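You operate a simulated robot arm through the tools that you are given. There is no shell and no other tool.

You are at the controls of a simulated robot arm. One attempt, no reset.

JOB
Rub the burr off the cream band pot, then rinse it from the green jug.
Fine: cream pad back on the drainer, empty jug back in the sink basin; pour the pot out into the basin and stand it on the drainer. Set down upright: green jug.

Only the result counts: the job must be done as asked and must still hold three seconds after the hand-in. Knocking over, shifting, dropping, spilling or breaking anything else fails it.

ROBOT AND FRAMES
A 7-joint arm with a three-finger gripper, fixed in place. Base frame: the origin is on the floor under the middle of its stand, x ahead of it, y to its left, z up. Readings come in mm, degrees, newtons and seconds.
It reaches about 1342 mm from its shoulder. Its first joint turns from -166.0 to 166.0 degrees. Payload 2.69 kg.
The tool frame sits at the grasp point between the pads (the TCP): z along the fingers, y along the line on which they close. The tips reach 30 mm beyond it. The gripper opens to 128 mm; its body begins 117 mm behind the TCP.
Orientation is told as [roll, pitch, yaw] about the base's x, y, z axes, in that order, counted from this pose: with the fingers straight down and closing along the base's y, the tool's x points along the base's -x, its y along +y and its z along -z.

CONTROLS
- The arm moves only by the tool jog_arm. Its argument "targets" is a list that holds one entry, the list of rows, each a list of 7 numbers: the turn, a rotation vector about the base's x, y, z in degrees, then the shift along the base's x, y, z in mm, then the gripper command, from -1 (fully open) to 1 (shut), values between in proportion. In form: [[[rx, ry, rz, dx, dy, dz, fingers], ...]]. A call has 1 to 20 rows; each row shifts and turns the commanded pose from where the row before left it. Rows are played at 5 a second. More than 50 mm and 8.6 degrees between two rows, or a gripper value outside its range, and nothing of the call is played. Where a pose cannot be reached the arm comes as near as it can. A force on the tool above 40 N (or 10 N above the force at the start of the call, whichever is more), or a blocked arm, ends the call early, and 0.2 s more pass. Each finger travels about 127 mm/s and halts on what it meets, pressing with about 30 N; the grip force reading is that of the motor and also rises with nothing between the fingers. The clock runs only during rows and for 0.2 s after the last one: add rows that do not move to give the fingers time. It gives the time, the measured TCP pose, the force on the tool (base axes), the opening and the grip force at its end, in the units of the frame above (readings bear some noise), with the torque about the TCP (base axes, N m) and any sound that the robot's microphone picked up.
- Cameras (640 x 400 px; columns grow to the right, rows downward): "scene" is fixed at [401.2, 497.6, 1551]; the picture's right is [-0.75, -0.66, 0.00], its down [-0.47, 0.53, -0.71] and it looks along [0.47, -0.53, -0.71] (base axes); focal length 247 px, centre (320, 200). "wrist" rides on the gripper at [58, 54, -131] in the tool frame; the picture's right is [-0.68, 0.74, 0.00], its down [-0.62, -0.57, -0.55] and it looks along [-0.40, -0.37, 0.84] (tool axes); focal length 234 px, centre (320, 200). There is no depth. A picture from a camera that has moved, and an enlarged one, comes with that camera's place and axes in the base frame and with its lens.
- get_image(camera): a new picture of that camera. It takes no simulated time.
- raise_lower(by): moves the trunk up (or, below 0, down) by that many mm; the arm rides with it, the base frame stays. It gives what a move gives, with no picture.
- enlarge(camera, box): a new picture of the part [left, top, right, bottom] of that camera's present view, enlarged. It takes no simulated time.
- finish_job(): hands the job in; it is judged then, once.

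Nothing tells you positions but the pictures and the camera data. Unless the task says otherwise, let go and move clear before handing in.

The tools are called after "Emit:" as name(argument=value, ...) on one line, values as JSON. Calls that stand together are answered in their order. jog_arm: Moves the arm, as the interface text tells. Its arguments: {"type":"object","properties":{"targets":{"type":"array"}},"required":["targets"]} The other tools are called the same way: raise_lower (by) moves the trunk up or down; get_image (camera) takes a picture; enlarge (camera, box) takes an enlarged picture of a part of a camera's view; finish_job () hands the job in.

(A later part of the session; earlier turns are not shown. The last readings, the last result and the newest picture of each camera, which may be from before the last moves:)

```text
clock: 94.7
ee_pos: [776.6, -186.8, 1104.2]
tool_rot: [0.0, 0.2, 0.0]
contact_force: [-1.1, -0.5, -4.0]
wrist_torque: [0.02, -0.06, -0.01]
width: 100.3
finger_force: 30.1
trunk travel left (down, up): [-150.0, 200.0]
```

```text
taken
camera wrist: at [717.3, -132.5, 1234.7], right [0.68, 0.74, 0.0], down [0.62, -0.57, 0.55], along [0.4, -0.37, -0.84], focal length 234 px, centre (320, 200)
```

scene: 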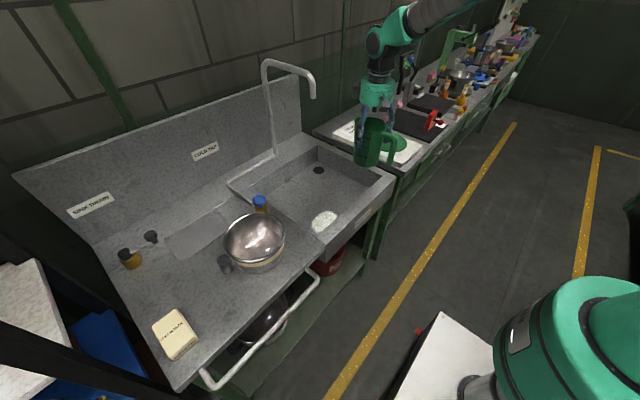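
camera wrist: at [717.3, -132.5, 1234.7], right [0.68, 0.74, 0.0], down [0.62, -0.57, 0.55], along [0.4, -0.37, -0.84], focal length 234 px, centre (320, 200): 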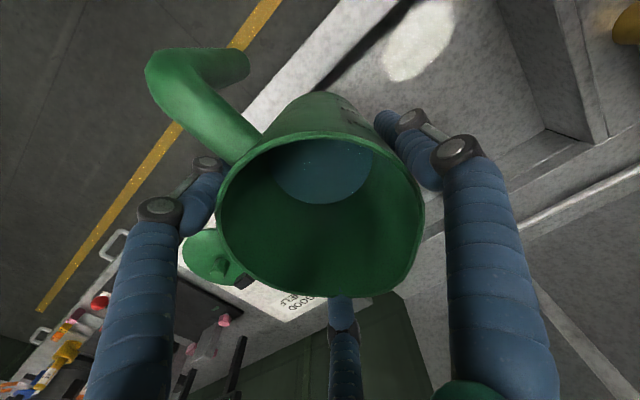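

Jug is raised and steady over the basin. I'll turn it about the vertical so the spout will face the robot for pouring, in gentle increments.

Emit:
jog_arm(targets=[[[0, 0, 4, 0, 2, 0, 1], [0, 0, 5, 0, 4, 0, 1], [0, 0, 5.5, 0, 5, 0, 1], [0, 0, 5.5, 0, 5, 0, 1], [0, 0, 5.5, 0, 5, 0, 1], [0, 0, 5.5, 0, 5, 0, 1], [0, 0, 5.5, 0, 5, 0, 1], [0, 0, 5.5, 0, 5, 0, 1], [0, 0, 5.5, 0, 5, 0, 1], [0, 0, 5.5, 0, 5, 0, 1], [0, 0, 5.5, 0, 5, 0, 1], [0, 0, 5.5, 0, 5, 0, 1], [0, 0, 5.5, 0, 5, 0, 1], [0, 0, 5.5, 0, 5, 0, 1], [0, 0, 5.5, 0, 5, 0, 1], [0, 0, 4.5, 0, 3, 0, 1], [0, 0, 0, 0, 0, 0, 1]]])

Emit:
jog_arm(targets=[[[0, 0, 4, 0, 2, 0, 1], [0, 0, 5, 0, 4, 0, 1], [0, 0, 5.5, 0, 5, 0, 1], [0, 0, 5.5, 0, 5, 0, 1], [0, 0, 5.5, 0, 5, 0, 1], [0, 0, 5.5, 0, 5, 0, 1], [0, 0, 5.5, 0, 5, 0, 1], [0, 0, 5.5, 0, 5, 0, 1], [0, 0, 5.5, 0, 5, 0, 1], [0, 0, 5.5, 0, 5, 0, 1], [0, 0, 5.5, 0, 5, 0, 1], [0, 0, 5.5, 0, 5, 0, 1], [0, 0, 5.5, 0, 5, 0, 1], [0, 0, 5, 0, 5, 0, 1], [0, 0, 4, 0, 3, 0, 1], [0, 0, 3, 0, 2, 0, 1], [0, 0, 0, 0, 0, 0, 1]]])

Emit:
get_image(camera="scene")

Emit:
get_image(camera="wrist")

```text
clock: 98.3
ee_pos: [776.8, -113.3, 1102.5]
tool_rot: [0.2, 0.2, 85.1]
contact_force: [0.3, -0.3, -3.7]
wrist_torque: [0.08, -0.02, -0.01]
width: 100.4
finger_force: 30.2
trunk travel left (down, up): [-150.0, 200.0]
```

```text
clock: 101.9
ee_pos: [777.8, -41.2, 1101.4]
tool_rot: [0.1, 0.0, 166.6]
contact_force: [0.0, -0.3, -3.7]
wrist_torque: [0.03, 0.07, 0.02]
width: 100.4
finger_force: 30.1
trunk travel left (down, up): [-150.0, 200.0]
```

```text
taken
```

scene: 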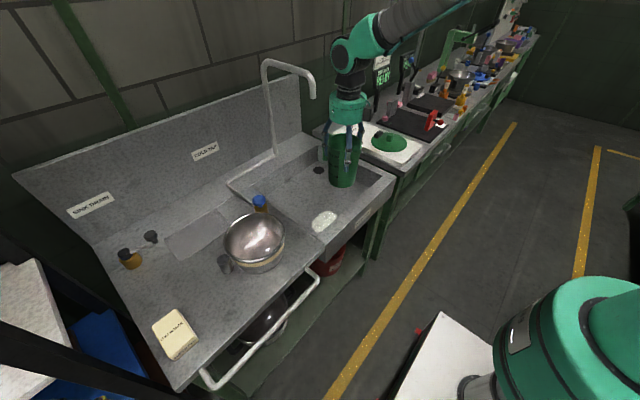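

```text
taken
camera wrist: at [821.1, -106.4, 1233.9], right [-0.83, -0.56, 0.0], down [-0.47, 0.69, 0.55], along [-0.31, 0.45, -0.84], focal length 234 px, centre (320, 200)
```

wrist: 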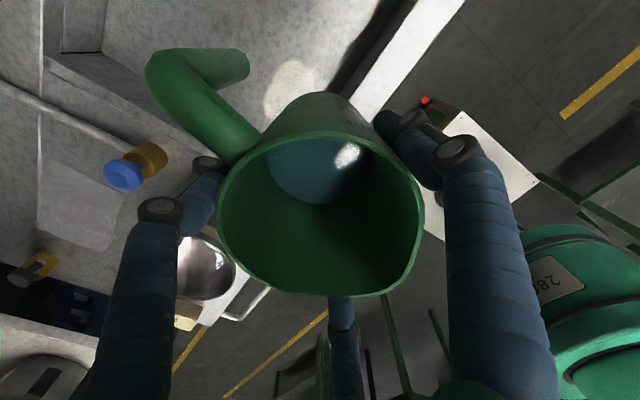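

Yaw 167° reached with the spout facing the robot and the jug still level. I'll carry it over, y first to stay away from the faucet, to the pouring position above the pot.

Emit:
jog_arm(targets=[[[0, 0, 0, 0, 12, 0, 1], [0, 0, 0, 0, 25, 1, 1], [0, 0, 0, 0, 28, 1, 1], [0, 0, 0, 0, 28, 1, 1], [0, 0, 0, 5, 28, 1, 1], [0, 0, 0, 10, 28, 1, 1], [0, 0, 0, 12, 28, 1, 1], [0, 0, 0, 15, 26, 1, 1], [0, 0, 0, 15, 26, 1, 1], [0, 0, 0, 15, 26, 1, 1], [0, 0, 0, 15, 26, 1, 1], [0, 0, 0, 15, 24, 1, 1], [0, 0, 0, 12, 15, 1, 1], [0, 0, 0, 8, 6, 0, 1], [0, 0, 0, 0, 0, 0, 1]]])

Emit:
get_image(camera="scene")

Emit:
get_image(camera="wrist")

```text
clock: 105.1
ee_pos: [900.1, 283.7, 1114.0]
tool_rot: [0.0, 0.0, 166.5]
contact_force: [0.2, -0.2, -4.8]
wrist_torque: [-0.03, 0.05, -0.01]
width: 100.5
finger_force: 29.7
trunk travel left (down, up): [-150.0, 200.0]
```

```text
taken
```

scene: 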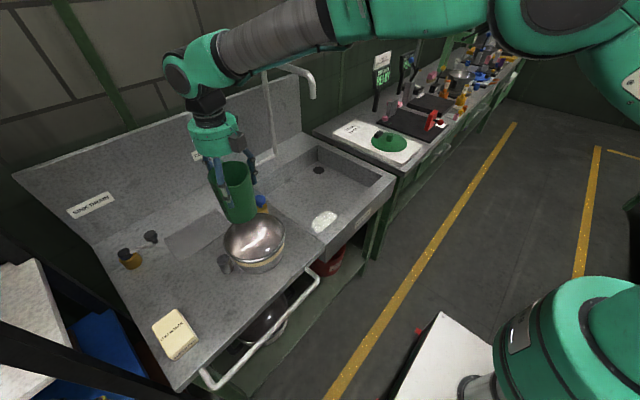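

```text
taken
camera wrist: at [943.4, 218.7, 1245.6], right [-0.83, -0.56, 0.0], down [-0.47, 0.69, 0.55], along [-0.31, 0.45, -0.84], focal length 234 px, centre (320, 200)
```

wrist: 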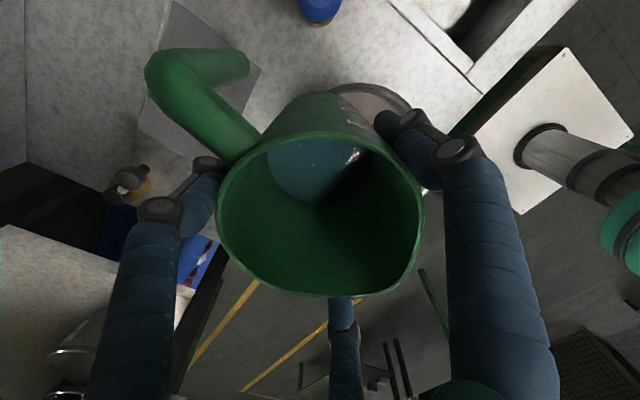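

The jug hangs above and behind the pot's centre. I'll begin tilting toward the robot, first to about 40° where nothing should flow yet, and check.

Emit:
jog_arm(targets=[[[0, -3, 0, 2, 0, 0, 1], [0, -4, 0, 3, 0, 0, 1], [0, -4, 0, 3, 0, 0, 1], [0, -4, 0, 3, 0, 0, 1], [0, -4, 0, 3, 0, 0, 1], [0, -4, 0, 3, 0, 0, 1], [0, -4, 0, 3, 0, 0, 1], [0, -4, 0, 3, 0, 0, 1], [0, -4, 0, 3, 0, 0, 1], [0, -3, 0, 2, 0, 0, 1], [0, -2, 0, 1, 0, 0, 1], [0, 0, 0, 0, 0, 0, 1]]])

Emit:
get_image(camera="scene")

Emit:
get_image(camera="wrist")

```text
clock: 107.7
ee_pos: [929.2, 284.8, 1115.8]
tool_rot: [-11.0, 38.7, 162.6]
contact_force: [0.3, 0.2, -4.6]
wrist_torque: [-0.03, 0.14, -0.01]
width: 100.2
finger_force: 30.4
trunk travel left (down, up): [-150.0, 200.0]
```

```text
taken
```

scene: 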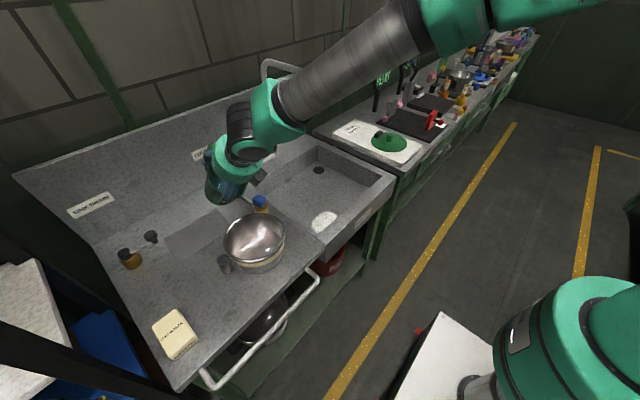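

```text
taken
camera wrist: at [877.6, 219.6, 1244.1], right [-0.64, -0.56, -0.53], down [-0.71, 0.69, 0.12], along [0.3, 0.45, -0.84], focal length 234 px, centre (320, 200)
```

wrist: 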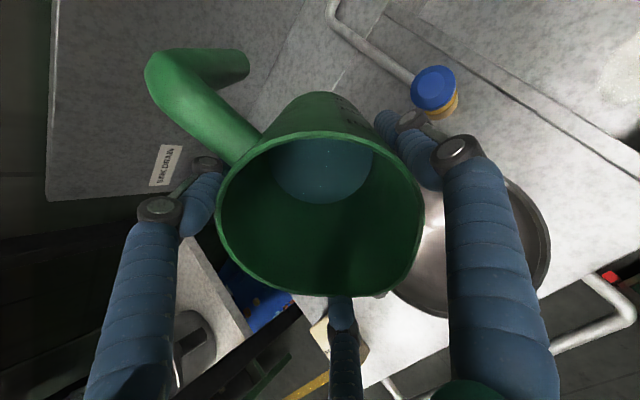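

At 40° the lip is above the pot, about (854, 292). I'll tilt on slowly to about 62° and check for flow and where it lands.

Emit:
jog_arm(targets=[[[0, -2, 0, 0, 1, -0.5, 1], [0, -3, 0, 0, 1, -1, 1], [0, -3, 0, 0, 1, -1, 1], [0, -3, 0, -1, 1, -1, 1], [0, -3, 0, -1, 0, -1, 1], [0, -3, 0, -1, 0, -1, 1], [0, -3, 0, -1, 0, -1, 1], [0, -2, 0, -1, 0, 0, 1], [0, 0, 0, 0, 0, 0, 1], [0, 0, 0, 0, 0, 0, 1]]])

Emit:
enlarge(camera="scene", box=[170, 130, 310, 290])

Emit:
get_image(camera="wrist")

```text
clock: 109.9
ee_pos: [923.8, 287.4, 1108.4]
tool_rot: [-23.7, 59.2, 152.9]
contact_force: [0.8, -0.1, -3.1]
wrist_torque: [0.02, 0.18, -0.02]
width: 100.3
finger_force: 29.6
trunk travel left (down, up): [-150.0, 200.0]
```

```text
2.50 times, centred on (240, 210) of scene
camera zoom: at [401.2, 497.6, 1551.0], right [-0.75, -0.66, 0.0], down [-0.47, 0.53, -0.71], along [0.47, -0.53, -0.71], focal length 618 px, centre (520, 175)
```

zoom: 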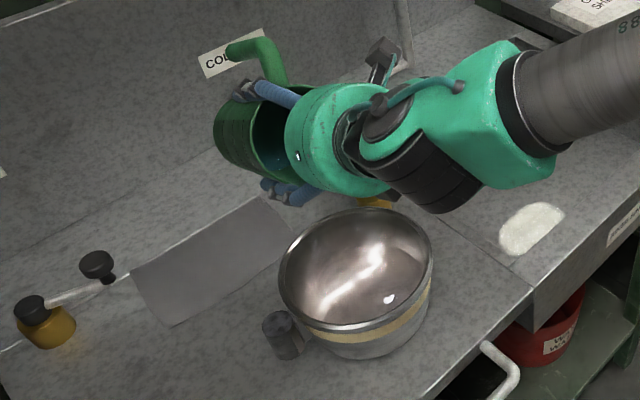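

```text
taken
camera wrist: at [827.7, 223.6, 1209.8], right [-0.39, -0.56, -0.73], down [-0.7, 0.69, -0.16], along [0.6, 0.45, -0.66], focal length 234 px, centre (320, 200)
```

wrist: 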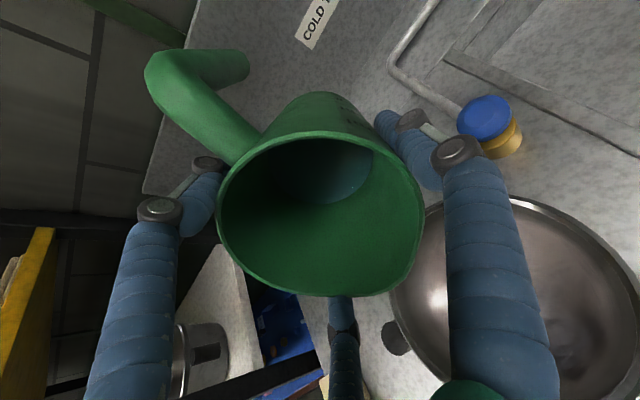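

The force dropped from 4.6 to 3.1 N, so some water may already have flowed. I'll look closely into the pot and around it.

Emit:
enlarge(camera="scene", box=[215, 200, 290, 275])

Emit:
enlarge(camera="wrist", box=[380, 160, 640, 400])

Emit:
enlarge(camera="wrist", box=[200, 80, 440, 310])

```text
5.33 times, centred on (252, 238) of scene
camera zoom: at [401.2, 497.6, 1551.0], right [-0.75, -0.66, 0.0], down [-0.47, 0.53, -0.71], along [0.47, -0.53, -0.71], focal length 1318 px, centre (680, 0)
```

zoom: 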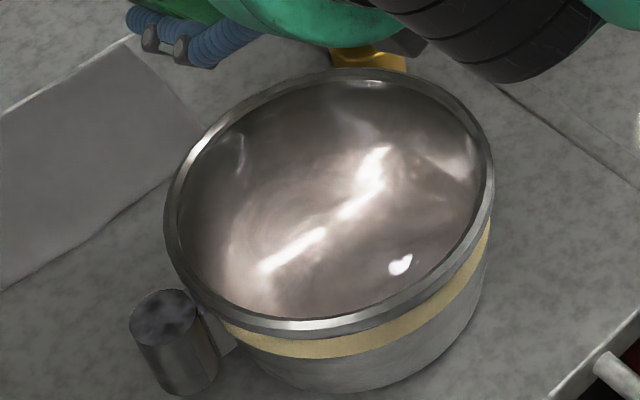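

```text
1.67 times, centred on (510, 280) of wrist
camera zoom: at [827.7, 223.6, 1209.8], right [-0.39, -0.56, -0.73], down [-0.7, 0.69, -0.16], along [0.6, 0.45, -0.66], focal length 390 px, centre (3, 67)
```

zoom: 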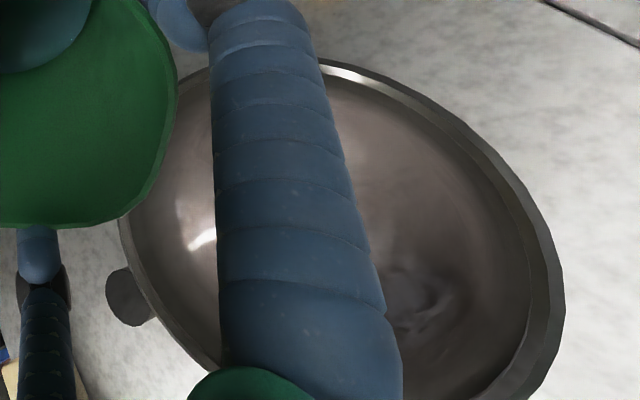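

```text
1.74 times, centred on (320, 195) of wrist
camera zoom: at [827.7, 223.6, 1209.8], right [-0.39, -0.56, -0.73], down [-0.7, 0.69, -0.16], along [0.6, 0.45, -0.66], focal length 407 px, centre (320, 209)
```

zoom: 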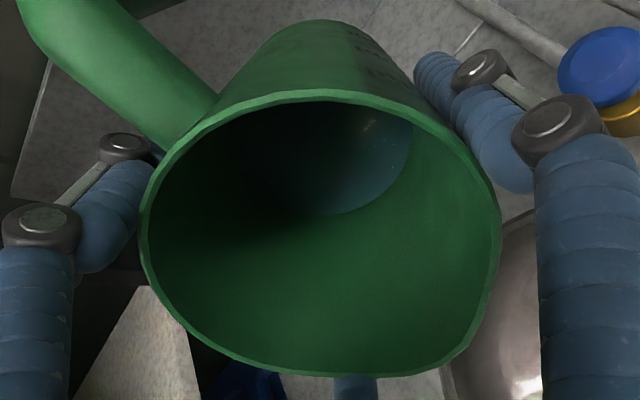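

No water has left the jug yet. I'll tilt further in small steps, watching force and picture.

Emit:
jog_arm(targets=[[[0, -2, 0, -1, 0, 0, 1], [0, -3, 0, -1.6, 0, -1, 1], [0, -3, 0, -1.8, 0, -1, 1], [0, -2, 0, -1.3, 0, 0, 1], [0, 0, 0, 0, 0, 0, 1], [0, 0, 0, 0, 0, 0, 1]]])

Emit:
enlarge(camera="scene", box=[170, 130, 310, 290])

Emit:
get_image(camera="wrist")

```text
clock: 111.3
ee_pos: [917.1, 288.7, 1107.3]
tool_rot: [-35.7, 67.7, 142.1]
contact_force: [0.3, 0.7, -3.7]
wrist_torque: [0.02, 0.12, 0.0]
width: 100.2
finger_force: 29.9
trunk travel left (down, up): [-150.0, 200.0]
```

```text
2.50 times, centred on (240, 210) of scene
camera zoom: at [401.2, 497.6, 1551.0], right [-0.75, -0.66, 0.0], down [-0.47, 0.53, -0.71], along [0.47, -0.53, -0.71], focal length 618 px, centre (520, 175)
```

zoom: 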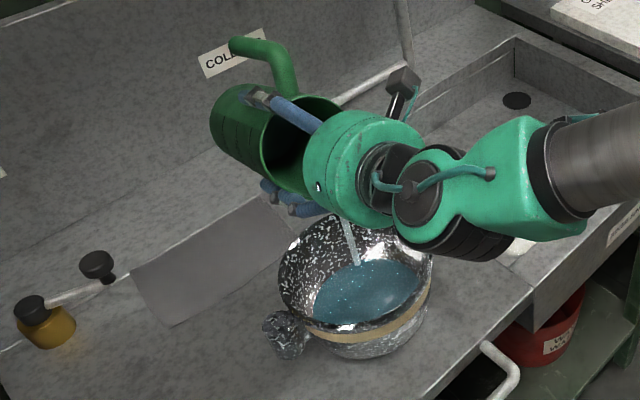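

```text
taken
camera wrist: at [805.4, 223.2, 1189.5], right [-0.26, -0.56, -0.79], down [-0.67, 0.69, -0.28], along [0.7, 0.45, -0.55], focal length 234 px, centre (320, 200)
```

wrist: 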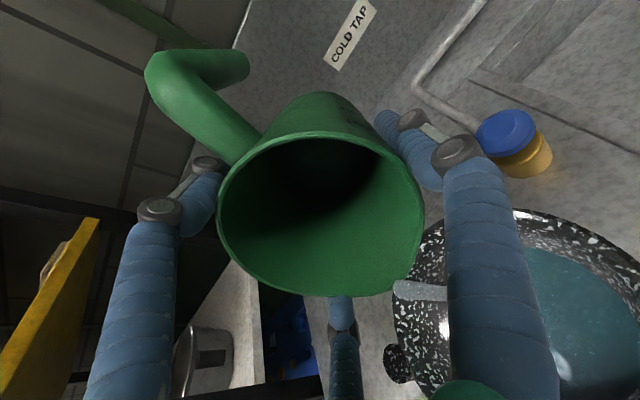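

Water is streaming from the spout into the pot. I'll hold a moment, then tilt slowly further to empty the jug.

Emit:
jog_arm(targets=[[[0, 0, 0, 0, 0, 0, 1], [0, 0, 0, 0, 0, 0, 1], [0, -2, 0, -1.4, 0, 0, 1], [0, -2, 0, -1.4, 0, 0, 1], [0, -2, 0, -1.5, 0, 0, 1], [0, -2, 0, -1.6, 0, 0, 1], [0, -2, 0, -1.7, 0, 0, 1], [0, 0, 0, 0, 0, 0, 1], [0, 0, 0, 0, 0, 0, 1], [0, 0, 0, 0, 0, 0, 1]]])

Emit:
enlarge(camera="scene", box=[170, 130, 310, 290])

Emit:
get_image(camera="wrist")

```text
clock: 113.5
ee_pos: [909.3, 287.6, 1106.5]
tool_rot: [-59.0, 74.4, 119.9]
contact_force: [0.1, -0.4, -2.5]
wrist_torque: [0.02, 0.08, 0.0]
width: 100.0
finger_force: 30.1
trunk travel left (down, up): [-150.0, 200.0]
```

```text
2.50 times, centred on (240, 210) of scene
camera zoom: at [401.2, 497.6, 1551.0], right [-0.75, -0.66, 0.0], down [-0.47, 0.53, -0.71], along [0.47, -0.53, -0.71], focal length 618 px, centre (520, 175)
```

zoom: 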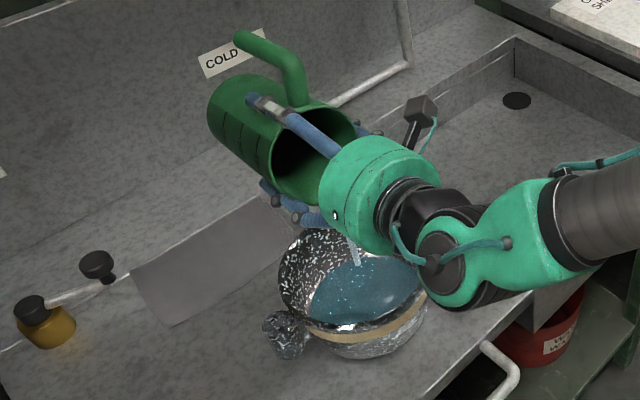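

```text
taken
camera wrist: at [785.6, 223.3, 1168.7], right [-0.12, -0.56, -0.82], down [-0.61, 0.69, -0.39], along [0.79, 0.45, -0.42], focal length 234 px, centre (320, 200)
```

wrist: 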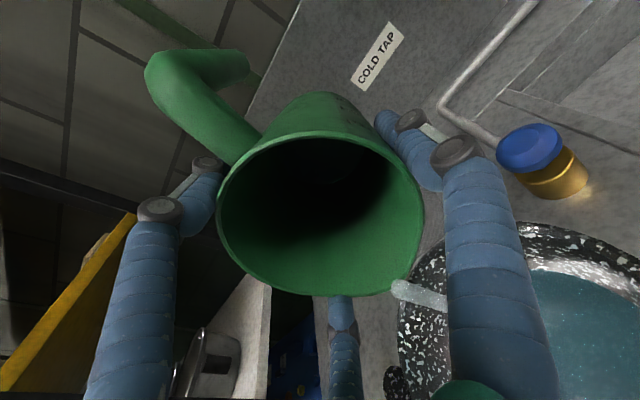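

The stream stays inside the pot. Continuing the tilt toward horizontal and just beyond to empty it.

Emit:
jog_arm(targets=[[[0, -2, 0, -1.7, 0, 0.5, 1], [0, -2, 0, -1.8, 0, 0.5, 1], [0, -2, 0, -1.8, 0, 0.5, 1], [0, -2, 0, -1.9, 0, 0.5, 1], [0, -2, 0, -2, 0, 0.5, 1], [0, 0, 0, 0, 0, 0, 1], [0, 0, 0, 0, 0, 0, 1], [0, 0, 0, 0, 0, 0, 1], [0, 0, 0, 0, 0, 0, 1]]])

Emit:
enlarge(camera="scene", box=[170, 130, 310, 290])

Emit:
get_image(camera="wrist")

```text
clock: 115.5
ee_pos: [901.6, 288.3, 1109.2]
tool_rot: [-98.5, 76.4, 81.4]
contact_force: [0.7, 0.4, -2.1]
wrist_torque: [-0.03, 0.05, 0.02]
width: 100.1
finger_force: 29.8
trunk travel left (down, up): [-150.0, 200.0]
```

```text
2.50 times, centred on (240, 210) of scene
camera zoom: at [401.2, 497.6, 1551.0], right [-0.75, -0.66, 0.0], down [-0.47, 0.53, -0.71], along [0.47, -0.53, -0.71], focal length 618 px, centre (520, 175)
```

zoom: 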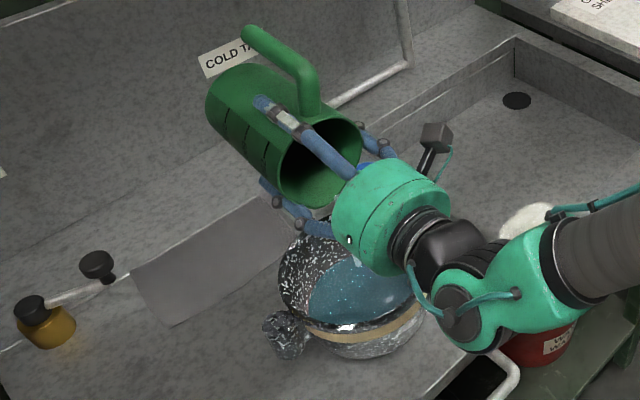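

```text
taken
camera wrist: at [767.5, 223.3, 1148.8], right [0.03, -0.56, -0.83], down [-0.53, 0.69, -0.49], along [0.85, 0.45, -0.28], focal length 234 px, centre (320, 200)
```

wrist: 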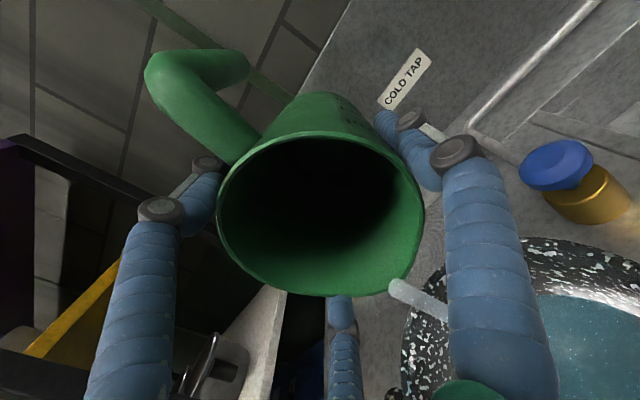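

Still a thin stream. I'll tilt beyond horizontal and wait for the jug to drain.

Emit:
jog_arm(targets=[[[0, -2, 0, -2, 0, 1, 1], [0, -2, 0, -2, 0, 1, 1], [0, -2, 0, -2.1, 0, 1, 1], [0, -2, 0, -2.1, 0, 1, 1], [0, -2, 0, -2.2, 0, 1, 1], [0, -2, 0, -2.2, 0, 1, 1], [0, -2, 0, -2.3, 0, 1, 1], [0, 0, 0, 0, 0, 0, 1], [0, 0, 0, 0, 0, 0, 1], [0, 0, 0, 0, 0, 0, 1], [0, 0, 0, 0, 0, 0, 1], [0, 0, 0, 0, 0, 0, 1]]])

Emit:
enlarge(camera="scene", box=[170, 130, 310, 290])

Emit:
get_image(camera="wrist")

```text
clock: 118.1
ee_pos: [885.1, 287.9, 1116.3]
tool_rot: [-141.0, 69.2, 41.1]
contact_force: [0.3, -0.6, -2.3]
wrist_torque: [0.0, 0.03, 0.01]
width: 99.8
finger_force: 30.2
trunk travel left (down, up): [-150.0, 200.0]
```

```text
2.50 times, centred on (240, 210) of scene
camera zoom: at [401.2, 497.6, 1551.0], right [-0.75, -0.66, 0.0], down [-0.47, 0.53, -0.71], along [0.47, -0.53, -0.71], focal length 618 px, centre (520, 175)
```

zoom: 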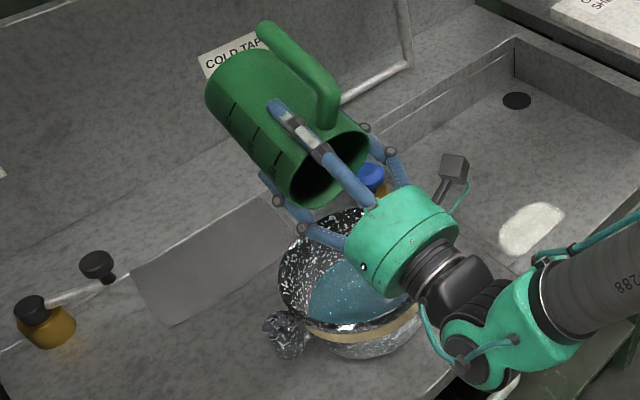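

```text
taken
camera wrist: at [747.1, 223.3, 1122.6], right [0.23, -0.56, -0.8], down [-0.4, 0.69, -0.6], along [0.89, 0.45, -0.06], focal length 234 px, centre (320, 200)
```

wrist: 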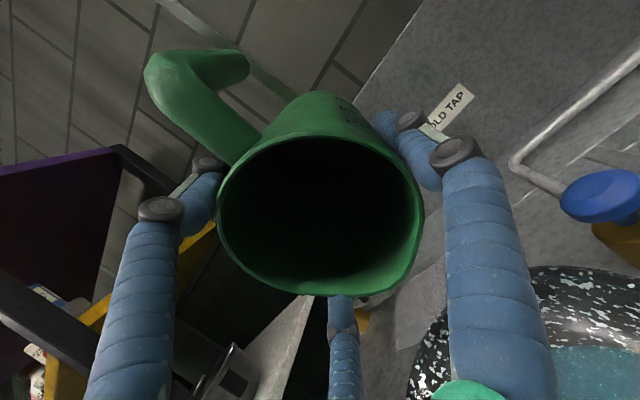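

The stream has stopped. I'll check the inside of the jug before bringing it upright.

Emit:
enlarge(camera="wrist", box=[210, 120, 430, 310])

Emit:
enlarge(camera="scene", box=[210, 190, 300, 280])

```text
2.11 times, centred on (320, 215) of wrist
camera zoom: at [747.1, 223.3, 1122.6], right [0.23, -0.56, -0.8], down [-0.4, 0.69, -0.6], along [0.89, 0.45, -0.06], focal length 493 px, centre (320, 168)
```

zoom: 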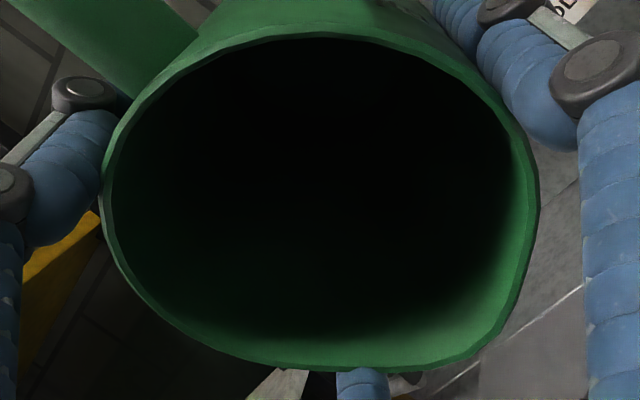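

```text
4.44 times, centred on (255, 235) of scene
camera zoom: at [401.2, 497.6, 1551.0], right [-0.75, -0.66, 0.0], down [-0.47, 0.53, -0.71], along [0.47, -0.53, -0.71], focal length 1098 px, centre (609, 44)
```

zoom: 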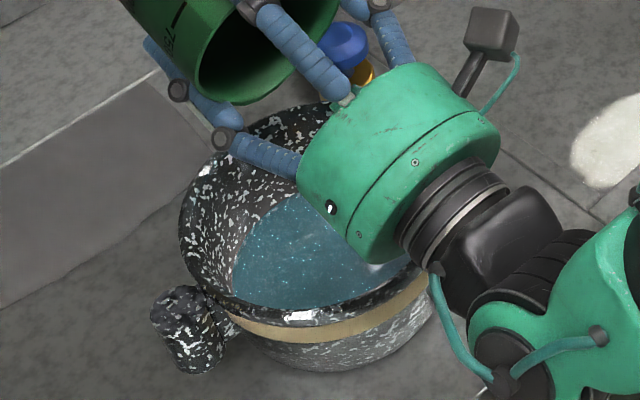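

The jug is empty and nothing spilled around the pot. I'll bring the jug back upright over the pot.

Emit:
jog_arm(targets=[[[0, 4, 0, 0, 0, 2, 1], [0, 6, 0, 1, 0, 2, 1], [0, 7, 0, 1, 0, 2, 1], [0, 7, 0, 1, 0, 1, 1], [0, 7, 0, 1, 0, 0, 1], [0, 7, 0, 1, 0, 0, 1], [0, 7, 0, 1, 0, 0, 1], [0, 7, 0, 1, 0, 0, 1], [0, 7, 0, 0, 0, 0, 1], [0, 7, 0, 0, 0, 0, 1], [0, 7, 0, 0, 0, 0, 1], [0, 7, 0, 0, 0, 0, 1], [0, 7, 0, 0, 0, 0, 1], [0, 7, 0, 0, 0, 0, 1], [0, 7, 0, 0, 0, 0, 1], [0, 5, 0, 0, 0, 0, 1], [0, 0, 0, 0, 0, 0, 1]]])

Emit:
get_image(camera="scene")

Emit:
get_image(camera="wrist")

```text
clock: 121.7
ee_pos: [894.9, 290.0, 1123.1]
tool_rot: [0.1, 0.0, 166.5]
contact_force: [0.3, 0.6, -1.6]
wrist_torque: [0.01, 0.04, -0.02]
width: 100.2
finger_force: 30.2
trunk travel left (down, up): [-150.0, 200.0]
```

```text
taken
```

scene: 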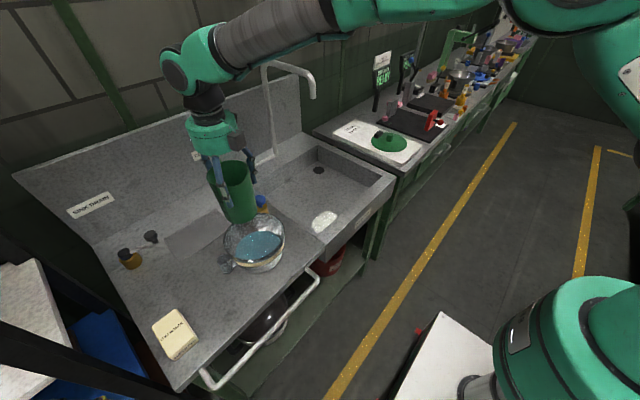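

```text
taken
camera wrist: at [937.4, 223.0, 1254.0], right [-0.83, -0.56, 0.0], down [-0.47, 0.69, 0.55], along [-0.31, 0.45, -0.84], focal length 234 px, centre (320, 200)
```

wrist: 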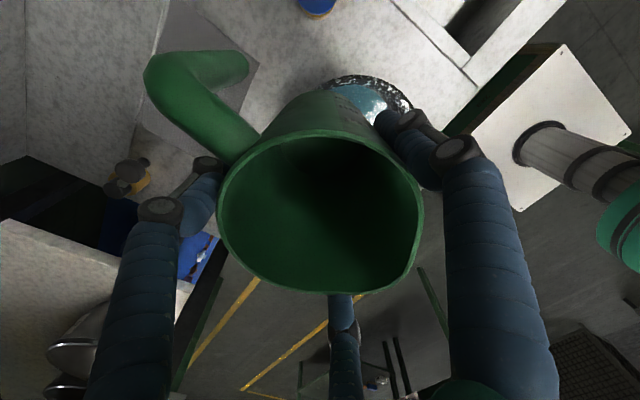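

The jug is upright and empty. I'll carry it back around the faucet to its place in the basin.

Emit:
jog_arm(targets=[[[0, 0, 0, -12, -20, 0, 1], [0, 0, 0, -16, -35, 0, 1], [0, 0, 0, -16, -40, 0, 1], [0, 0, 0, -16, -40, 0, 1], [0, 0, 0, -16, -40, 0, 1], [0, 0, 0, -16, -40, 0, 1], [0, 0, 0, -16, -40, 0, 1], [0, 0, 0, -8, -44, 0, 1], [0, 0, 0, 0, -45, 0, 1], [0, 0, 0, 0, -45, 0, 1], [0, 0, 0, 0, -45, 0, 1], [0, 0, 0, 0, -44, 0, 1], [0, 0, 0, 20, 0, -10, 1], [0, 0, 0, 30, 0, -20, 1], [0, 0, 0, 26, 0, -30, 1], [0, 0, 0, 0, 0, -30, 1], [0, 0, 0, 0, 0, 0, 1]]])

Emit:
get_image(camera="scene")

Emit:
get_image(camera="wrist")

```text
clock: 125.3
ee_pos: [858.6, -102.4, 1029.5]
tool_rot: [0.5, 0.1, 166.2]
contact_force: [0.3, 0.3, -1.4]
wrist_torque: [-0.06, 0.06, 0.0]
width: 99.8
finger_force: 30.1
out of reach, approached as far as the arm can: row 10, 11, 12, 13, 14
trunk travel left (down, up): [-150.0, 200.0]
```

```text
taken
```

scene: 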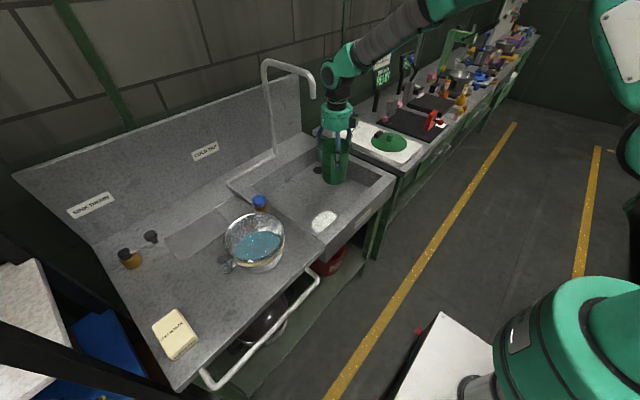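

```text
taken
camera wrist: at [901.6, -165.9, 1161.1], right [-0.83, -0.55, 0.01], down [-0.46, 0.7, 0.54], along [-0.3, 0.45, -0.84], focal length 234 px, centre (320, 200)
```

wrist: 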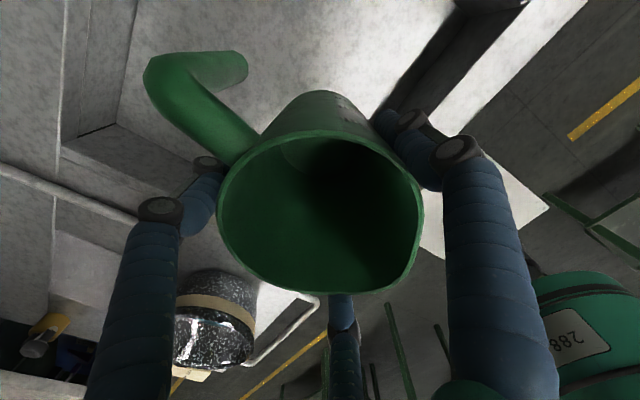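

The arm hit a joint limit at this yaw as y decreased, so the jug is still at (858, -102). I'll back away from the faucet, turn the yaw back, and then go to the placing spot.

Emit:
jog_arm(targets=[[[0, 0, 0, -25, 0, 10, 1], [0, 0, 0, -30, 0, 20, 1], [0, 0, 0, -25, 0, 20, 1], [0, 0, -5.5, 0, 0, 0, 1], [0, 0, -5.5, 0, 0, 0, 1], [0, 0, -5.5, 0, 0, 0, 1], [0, 0, -5.5, 0, -5, 0, 1], [0, 0, -5.5, 0, -7, 0, 1], [0, 0, -5.5, 0, -7, 0, 1], [0, 0, -5.5, 0, -7, 0, 1], [0, 0, -5.5, 0, -7, 0, 1], [0, 0, -5.5, 0, -7, 0, 1], [0, 0, -5.5, 0, -7, 0, 1], [0, 0, -5.5, 0, -7, 0, 1], [0, 0, -5.5, 0, -7, 0, 1], [0, 0, -5.5, 0, -7, 0, 1], [0, 0, -5.5, 0, -7, 0, 1], [0, 0, 0, 0, -7, 0, 1], [0, 0, 0, 0, 0, 0, 1]]])

Emit:
get_image(camera="scene")

```text
clock: 129.3
ee_pos: [779.3, -179.1, 1080.6]
tool_rot: [0.1, 0.1, 89.6]
contact_force: [0.4, 0.7, -0.9]
wrist_torque: [0.04, 0.0, 0.01]
width: 99.8
finger_force: 30.4
out of reach, approached as far as the arm can: row 1, 2
trunk travel left (down, up): [-150.0, 200.0]
```

```text
taken
```

scene: 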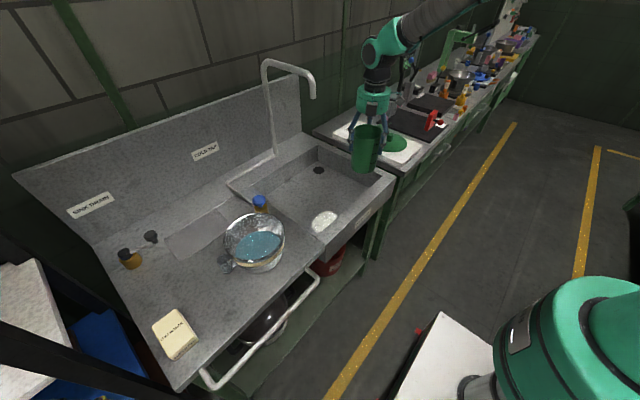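

Yaw is back to 90° and the jug is level. Moving to (845, -175) and lowering it into the basin.

Emit:
jog_arm(targets=[[[0, 0, 0, 22, 1, 0, 1], [0, 0, 0, 22, 1, -10, 1], [0, 0, 0, 22, 2, -20, 1], [0, 0, 0, 0, 0, -35, 1], [0, 0, 0, 0, 0, -35, 1], [0, 0, 0, 0, 0, -35, 1], [0, 0, 0, 0, 0, -30, 1], [0, 0, 0, 0, 0, -20, 1], [0, 0, 0, 0, 0, -12, 1], [0, 0, 0, 0, 0, 0, 1]]])

Emit:
enlarge(camera="scene", box=[290, 110, 410, 220])

Emit:
get_image(camera="wrist")

```text
clock: 131.5
ee_pos: [846.1, -174.2, 882.4]
tool_rot: [0.2, 0.2, 89.6]
contact_force: [0.3, -0.5, -2.0]
wrist_torque: [0.0, -0.01, 0.0]
width: 99.9
finger_force: 30.0
trunk travel left (down, up): [-150.0, 200.0]
```

```text
3.64 times, centred on (350, 165) of scene
camera zoom: at [401.2, 497.6, 1551.0], right [-0.75, -0.66, 0.0], down [-0.47, 0.53, -0.71], along [0.47, -0.53, -0.71], focal length 898 px, centre (211, 327)
```

zoom: 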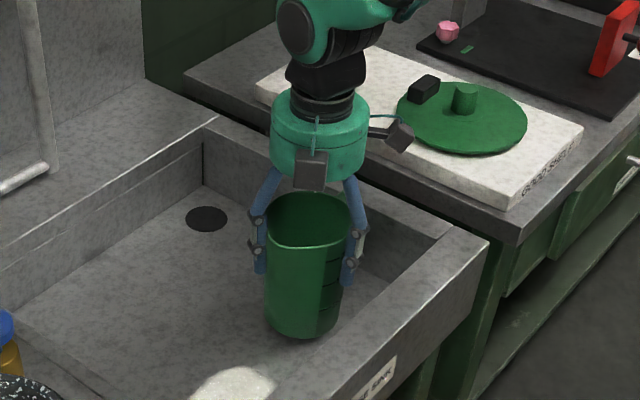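

```text
taken
camera wrist: at [791.0, -231.9, 1014.3], right [-0.73, 0.68, 0.0], down [0.57, 0.61, 0.55], along [0.37, 0.4, -0.84], focal length 234 px, centre (320, 200)
```

wrist: 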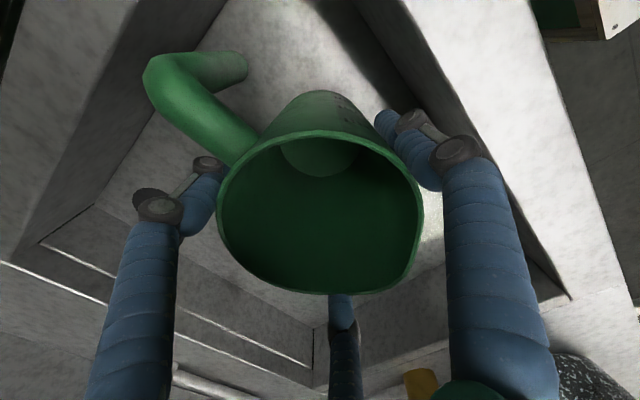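

The jug is visibly empty and about 12 mm above the floor. Lowering in small steps until contact.

Emit:
jog_arm(targets=[[[0, 0, 0, 0, 0, -4, 1], [0, 0, 0, 0, 0, -4, 1], [0, 0, 0, 0, 0, 0, 1]]])

Emit:
jog_arm(targets=[[[0, 0, 0, 0, 0, -2, 1], [0, 0, 0, 0, 0, 0, 1]]])

Emit:
jog_arm(targets=[[[0, 0, 0, 0, 0, -2, 1], [0, 0, 0, 0, 0, 0, 1]]])

Emit:
jog_arm(targets=[[[0, 0, 0, 0, 0, -1, 1], [0, 0, 0, 0, 0, 0, 1]]])

```text
clock: 132.3
ee_pos: [844.8, -175.8, 874.9]
tool_rot: [0.1, 0.1, 89.6]
contact_force: [0.0, -0.5, -1.7]
wrist_torque: [0.04, 0.02, -0.02]
width: 99.9
finger_force: 30.1
trunk travel left (down, up): [-150.0, 200.0]
```

```text
clock: 132.9
ee_pos: [844.5, -173.7, 873.1]
tool_rot: [0.1, 0.1, 89.4]
contact_force: [-0.1, -0.6, -1.5]
wrist_torque: [-0.01, -0.03, 0.03]
width: 99.9
finger_force: 30.0
trunk travel left (down, up): [-150.0, 200.0]
```

```text
clock: 133.5
ee_pos: [845.0, -175.5, 870.5]
tool_rot: [0.1, 0.1, 89.5]
contact_force: [0.0, -0.3, -1.4]
wrist_torque: [0.03, 0.0, 0.04]
width: 99.7
finger_force: 30.2
trunk travel left (down, up): [-150.0, 200.0]
```

```text
clock: 134.1
ee_pos: [845.2, -174.9, 870.9]
tool_rot: [0.1, 0.1, 89.5]
contact_force: [0.4, -0.3, 0.8]
wrist_torque: [-0.15, 0.0, -0.04]
width: 100.1
finger_force: 30.1
trunk travel left (down, up): [-150.0, 200.0]
```

Contact with the floor has started. I'll settle 1 mm more and open slowly.

Emit:
jog_arm(targets=[[[0, 0, 0, 0, 0, -1, 1], [0, 0, 0, 0, 0, 0, 1], [0, 0, 0, 0, 0, 0, 0.2], [0, 0, 0, 0, 0, 0, -0.3], [0, 0, 0, 0, 0, 0, -0.6], [0, 0, 0, 0, 0, 0, -0.8], [0, 0, 0, 0, 0, 0, -1], [0, 0, 0, 0, 0, 0, -1], [0, 0, 0, 0, 0, 0, -1]]])

Emit:
get_image(camera="wrist")

Emit:
enlarge(camera="scene", box=[290, 110, 410, 220])

```text
clock: 136.1
ee_pos: [845.1, -173.7, 868.0]
tool_rot: [0.1, 0.1, 89.4]
contact_force: [-0.8, -0.3, 0.6]
wrist_torque: [0.01, 0.0, 0.0]
width: 128.1
finger_force: 0.0
trunk travel left (down, up): [-150.0, 200.0]
```

```text
taken
camera wrist: at [790.0, -231.6, 1000.1], right [-0.73, 0.68, 0.0], down [0.57, 0.61, 0.55], along [0.37, 0.4, -0.84], focal length 234 px, centre (320, 200)
```

wrist: 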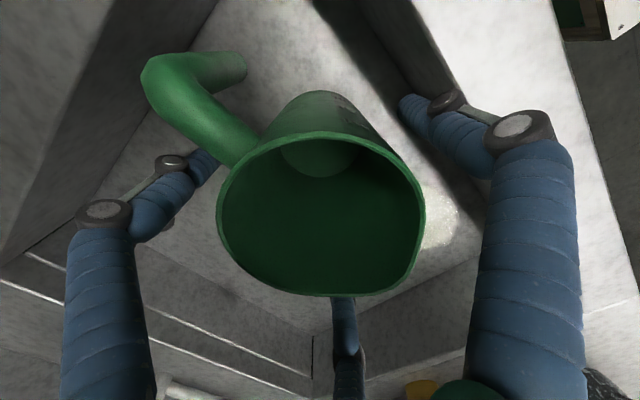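

```text
3.64 times, centred on (350, 165) of scene
camera zoom: at [401.2, 497.6, 1551.0], right [-0.75, -0.66, 0.0], down [-0.47, 0.53, -0.71], along [0.47, -0.53, -0.71], focal length 898 px, centre (211, 327)
```

zoom: 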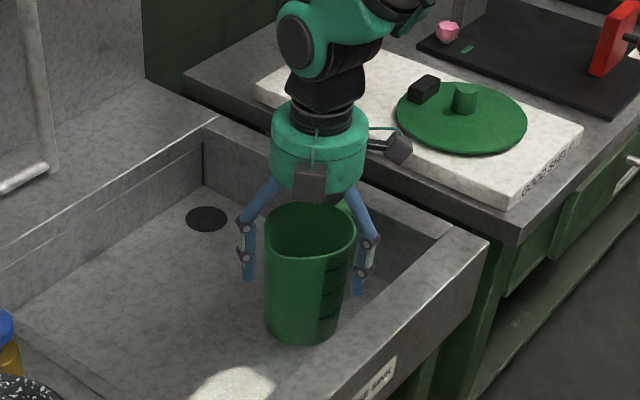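

The jug stands upright, empty, in the basin. I'll rise clear, return to yaw 0 and go view the pot's post from above.

Emit:
jog_arm(targets=[[[0, 0, 0, 0, 0, 15, -1], [0, 0, 0, 0, 0, 40, -1], [0, 0, 0, 0, 0, 45, -1], [0, 0, 0, 0, 0, 45, -1], [0, 0, 0, 0, 0, 45, -1], [0, 0, 0, -25, 0, 40, -1], [0, 0, 0, -40, 0, 20, -1], [0, 0, -7, -15, 40, 10, -1], [0, 0, -7, 0, 45, 10, -1], [0, 0, -7, 0, 45, 10, -1], [0, 0, -7, 0, 45, 0, -1], [0, 0, -7, 0, 45, 0, -1], [0, 0, -7, 10, 45, 0, -1], [0, 0, -7, 20, 42, 0, -1], [0, 0, -7, 20, 42, 0, -1], [0, 0, -7, 20, 42, 0, -1], [0, 0, -7, 20, 42, 0, -1], [0, 0, -7, 20, 42, 0, -1], [0, 0, -7, 20, 42, 0, -1], [0, 0, 0, 0, 0, 0, -1]]])

Emit:
get_image(camera="scene")

Emit:
get_image(camera="wrist")

```text
clock: 140.3
ee_pos: [894.7, 342.7, 1149.0]
tool_rot: [-0.1, 0.1, 5.4]
contact_force: [-0.9, 0.7, -0.9]
wrist_torque: [-0.07, 0.04, 0.02]
width: 128.0
finger_force: 0.0
trunk travel left (down, up): [-150.0, 200.0]
```

```text
taken
```

scene: 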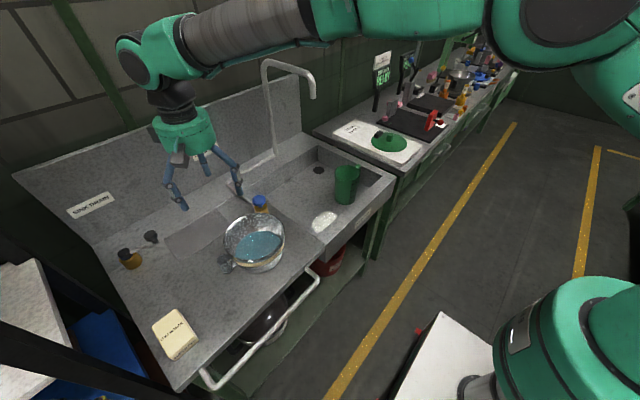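

```text
taken
camera wrist: at [831.1, 390.6, 1279.0], right [0.6, 0.8, 0.0], down [0.67, -0.5, 0.55], along [0.44, -0.33, -0.84], focal length 234 px, centre (320, 200)
```

wrist: 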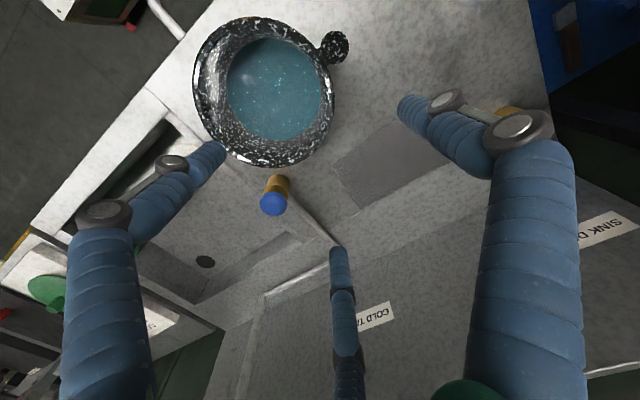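

Emit:
enlarge(camera="wrist", box=[180, 0, 380, 180])

Emit:
enlarge(camera="wrist", box=[290, 10, 370, 80])

Emit:
enlarge(camera="scene", box=[205, 200, 305, 290])

```text
2.22 times, centred on (280, 90) of wrist
camera zoom: at [831.1, 390.6, 1279.0], right [0.6, 0.8, 0.0], down [0.67, -0.5, 0.55], along [0.44, -0.33, -0.84], focal length 520 px, centre (409, 444)
```

zoom: 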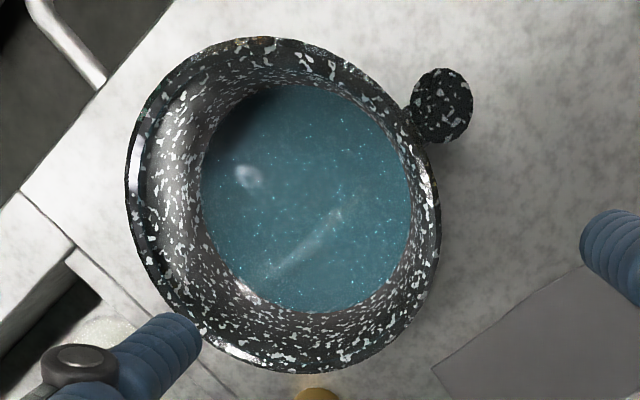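

```text
5.71 times, centred on (330, 45) of wrist
camera zoom: at [831.1, 390.6, 1279.0], right [0.6, 0.8, 0.0], down [0.67, -0.5, 0.55], along [0.44, -0.33, -0.84], focal length 1338 px, centre (263, 1086)
```

zoom: 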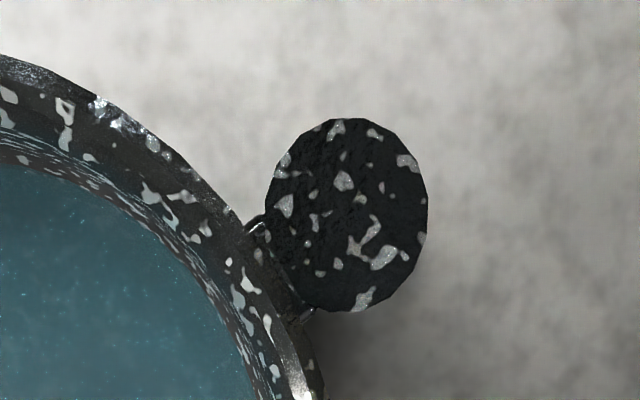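

```text
4.44 times, centred on (255, 245) of scene
camera zoom: at [401.2, 497.6, 1551.0], right [-0.75, -0.66, 0.0], down [-0.47, 0.53, -0.71], along [0.47, -0.53, -0.71], focal length 1098 px, centre (609, 0)
```

zoom: 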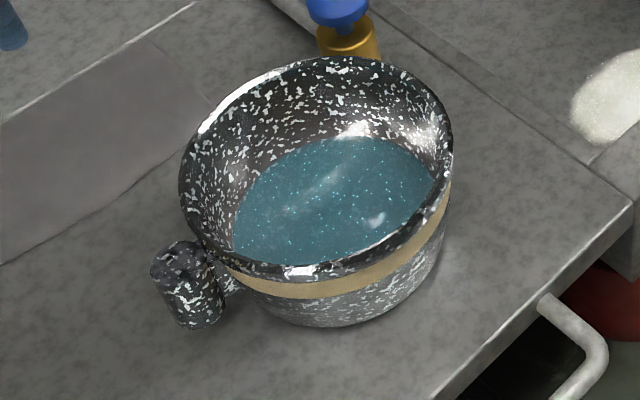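

The post is at (842, 404) and the pot's centre at (837, 296) with outer radius ≈90. I'll position just outside the post, thumb on the far side from the pot, with a partial opening, and check.

Emit:
jog_arm(targets=[[[0, 0, -3.9, -25, 35, 0, -0.4], [0, 0, -3.9, -27.6, 38.3, 0, 0.06], [0, 0, 0, 0, 0, -40, 0.06], [0, 0, 0, 0, 0, -40, 0.06], [0, 0, 0, 0, 0, -40, 0.06], [0, 0, 0, 0, 0, 0, 0.06]]])

Emit:
get_image(camera="wrist")

Emit:
enlarge(camera="scene", box=[170, 190, 290, 300])

```text
clock: 141.7
ee_pos: [841.1, 415.2, 1029.1]
tool_rot: [0.0, 0.1, -2.2]
contact_force: [-0.3, 1.2, -1.3]
wrist_torque: [0.0, -0.02, 0.01]
width: 60.2
finger_force: 0.0
trunk travel left (down, up): [-150.0, 200.0]
```

```text
taken
camera wrist: at [785.6, 471.9, 1160.5], right [0.71, 0.71, 0.0], down [0.59, -0.59, 0.55], along [0.39, -0.39, -0.84], focal length 234 px, centre (320, 200)
```

wrist: 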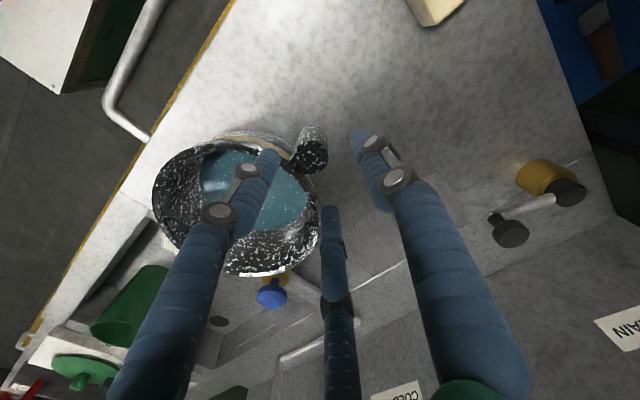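

```text
3.64 times, centred on (230, 245) of scene
camera zoom: at [401.2, 497.6, 1551.0], right [-0.75, -0.66, 0.0], down [-0.47, 0.53, -0.71], along [0.47, -0.53, -0.71], focal length 898 px, centre (647, 36)
```

zoom: 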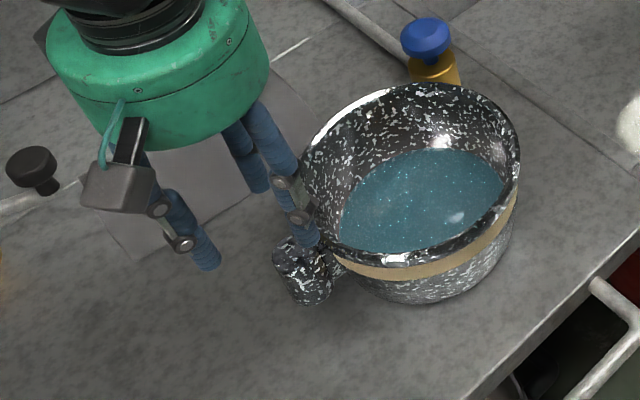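

The finger positions leave about 5–8 mm clearance to the rim and straddle the post. Descending to grip height.

Emit:
jog_arm(targets=[[[0, 0, 0, 0, 0, -25, 0.06], [0, 0, 0, 0, 0, -25, 0.06], [0, 0, 0, 0, 0, -20, 0.06], [0, 0, 0, 0, 0, -15, 0.06], [0, 0, 0, 0, 0, -10, 0.06], [0, 0, 0, 0, 0, -8, 0.06], [0, 0, 0, 0, 0, 0, 0.06]]])

Emit:
get_image(camera="wrist")

Emit:
enlarge(camera="scene", box=[170, 190, 290, 300])

```text
clock: 143.3
ee_pos: [843.4, 416.0, 926.4]
tool_rot: [0.2, 0.2, -2.3]
contact_force: [0.3, 0.4, 0.0]
wrist_torque: [0.0, 0.0, -0.05]
width: 60.3
finger_force: 0.2
trunk travel left (down, up): [-150.0, 200.0]
```

```text
taken
camera wrist: at [785.8, 471.9, 1057.8], right [0.71, 0.71, 0.0], down [0.59, -0.59, 0.55], along [0.39, -0.39, -0.84], focal length 234 px, centre (320, 200)
```

wrist: 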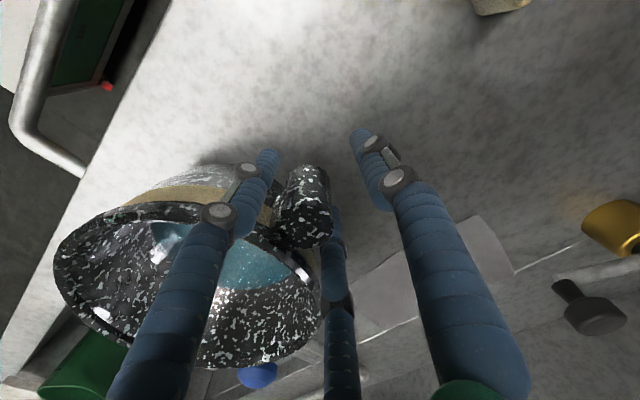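

```text
3.64 times, centred on (230, 245) of scene
camera zoom: at [401.2, 497.6, 1551.0], right [-0.75, -0.66, 0.0], down [-0.47, 0.53, -0.71], along [0.47, -0.53, -0.71], focal length 898 px, centre (647, 36)
```

zoom: 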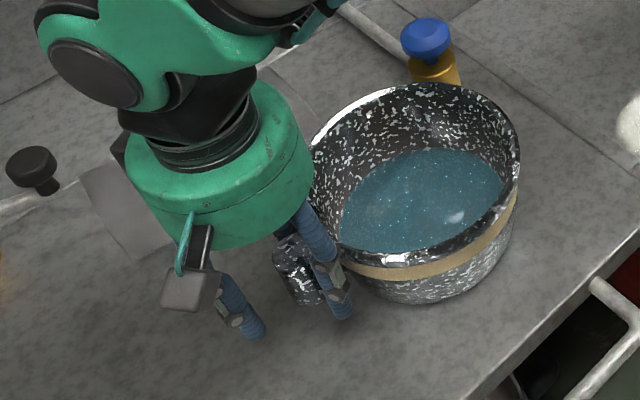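

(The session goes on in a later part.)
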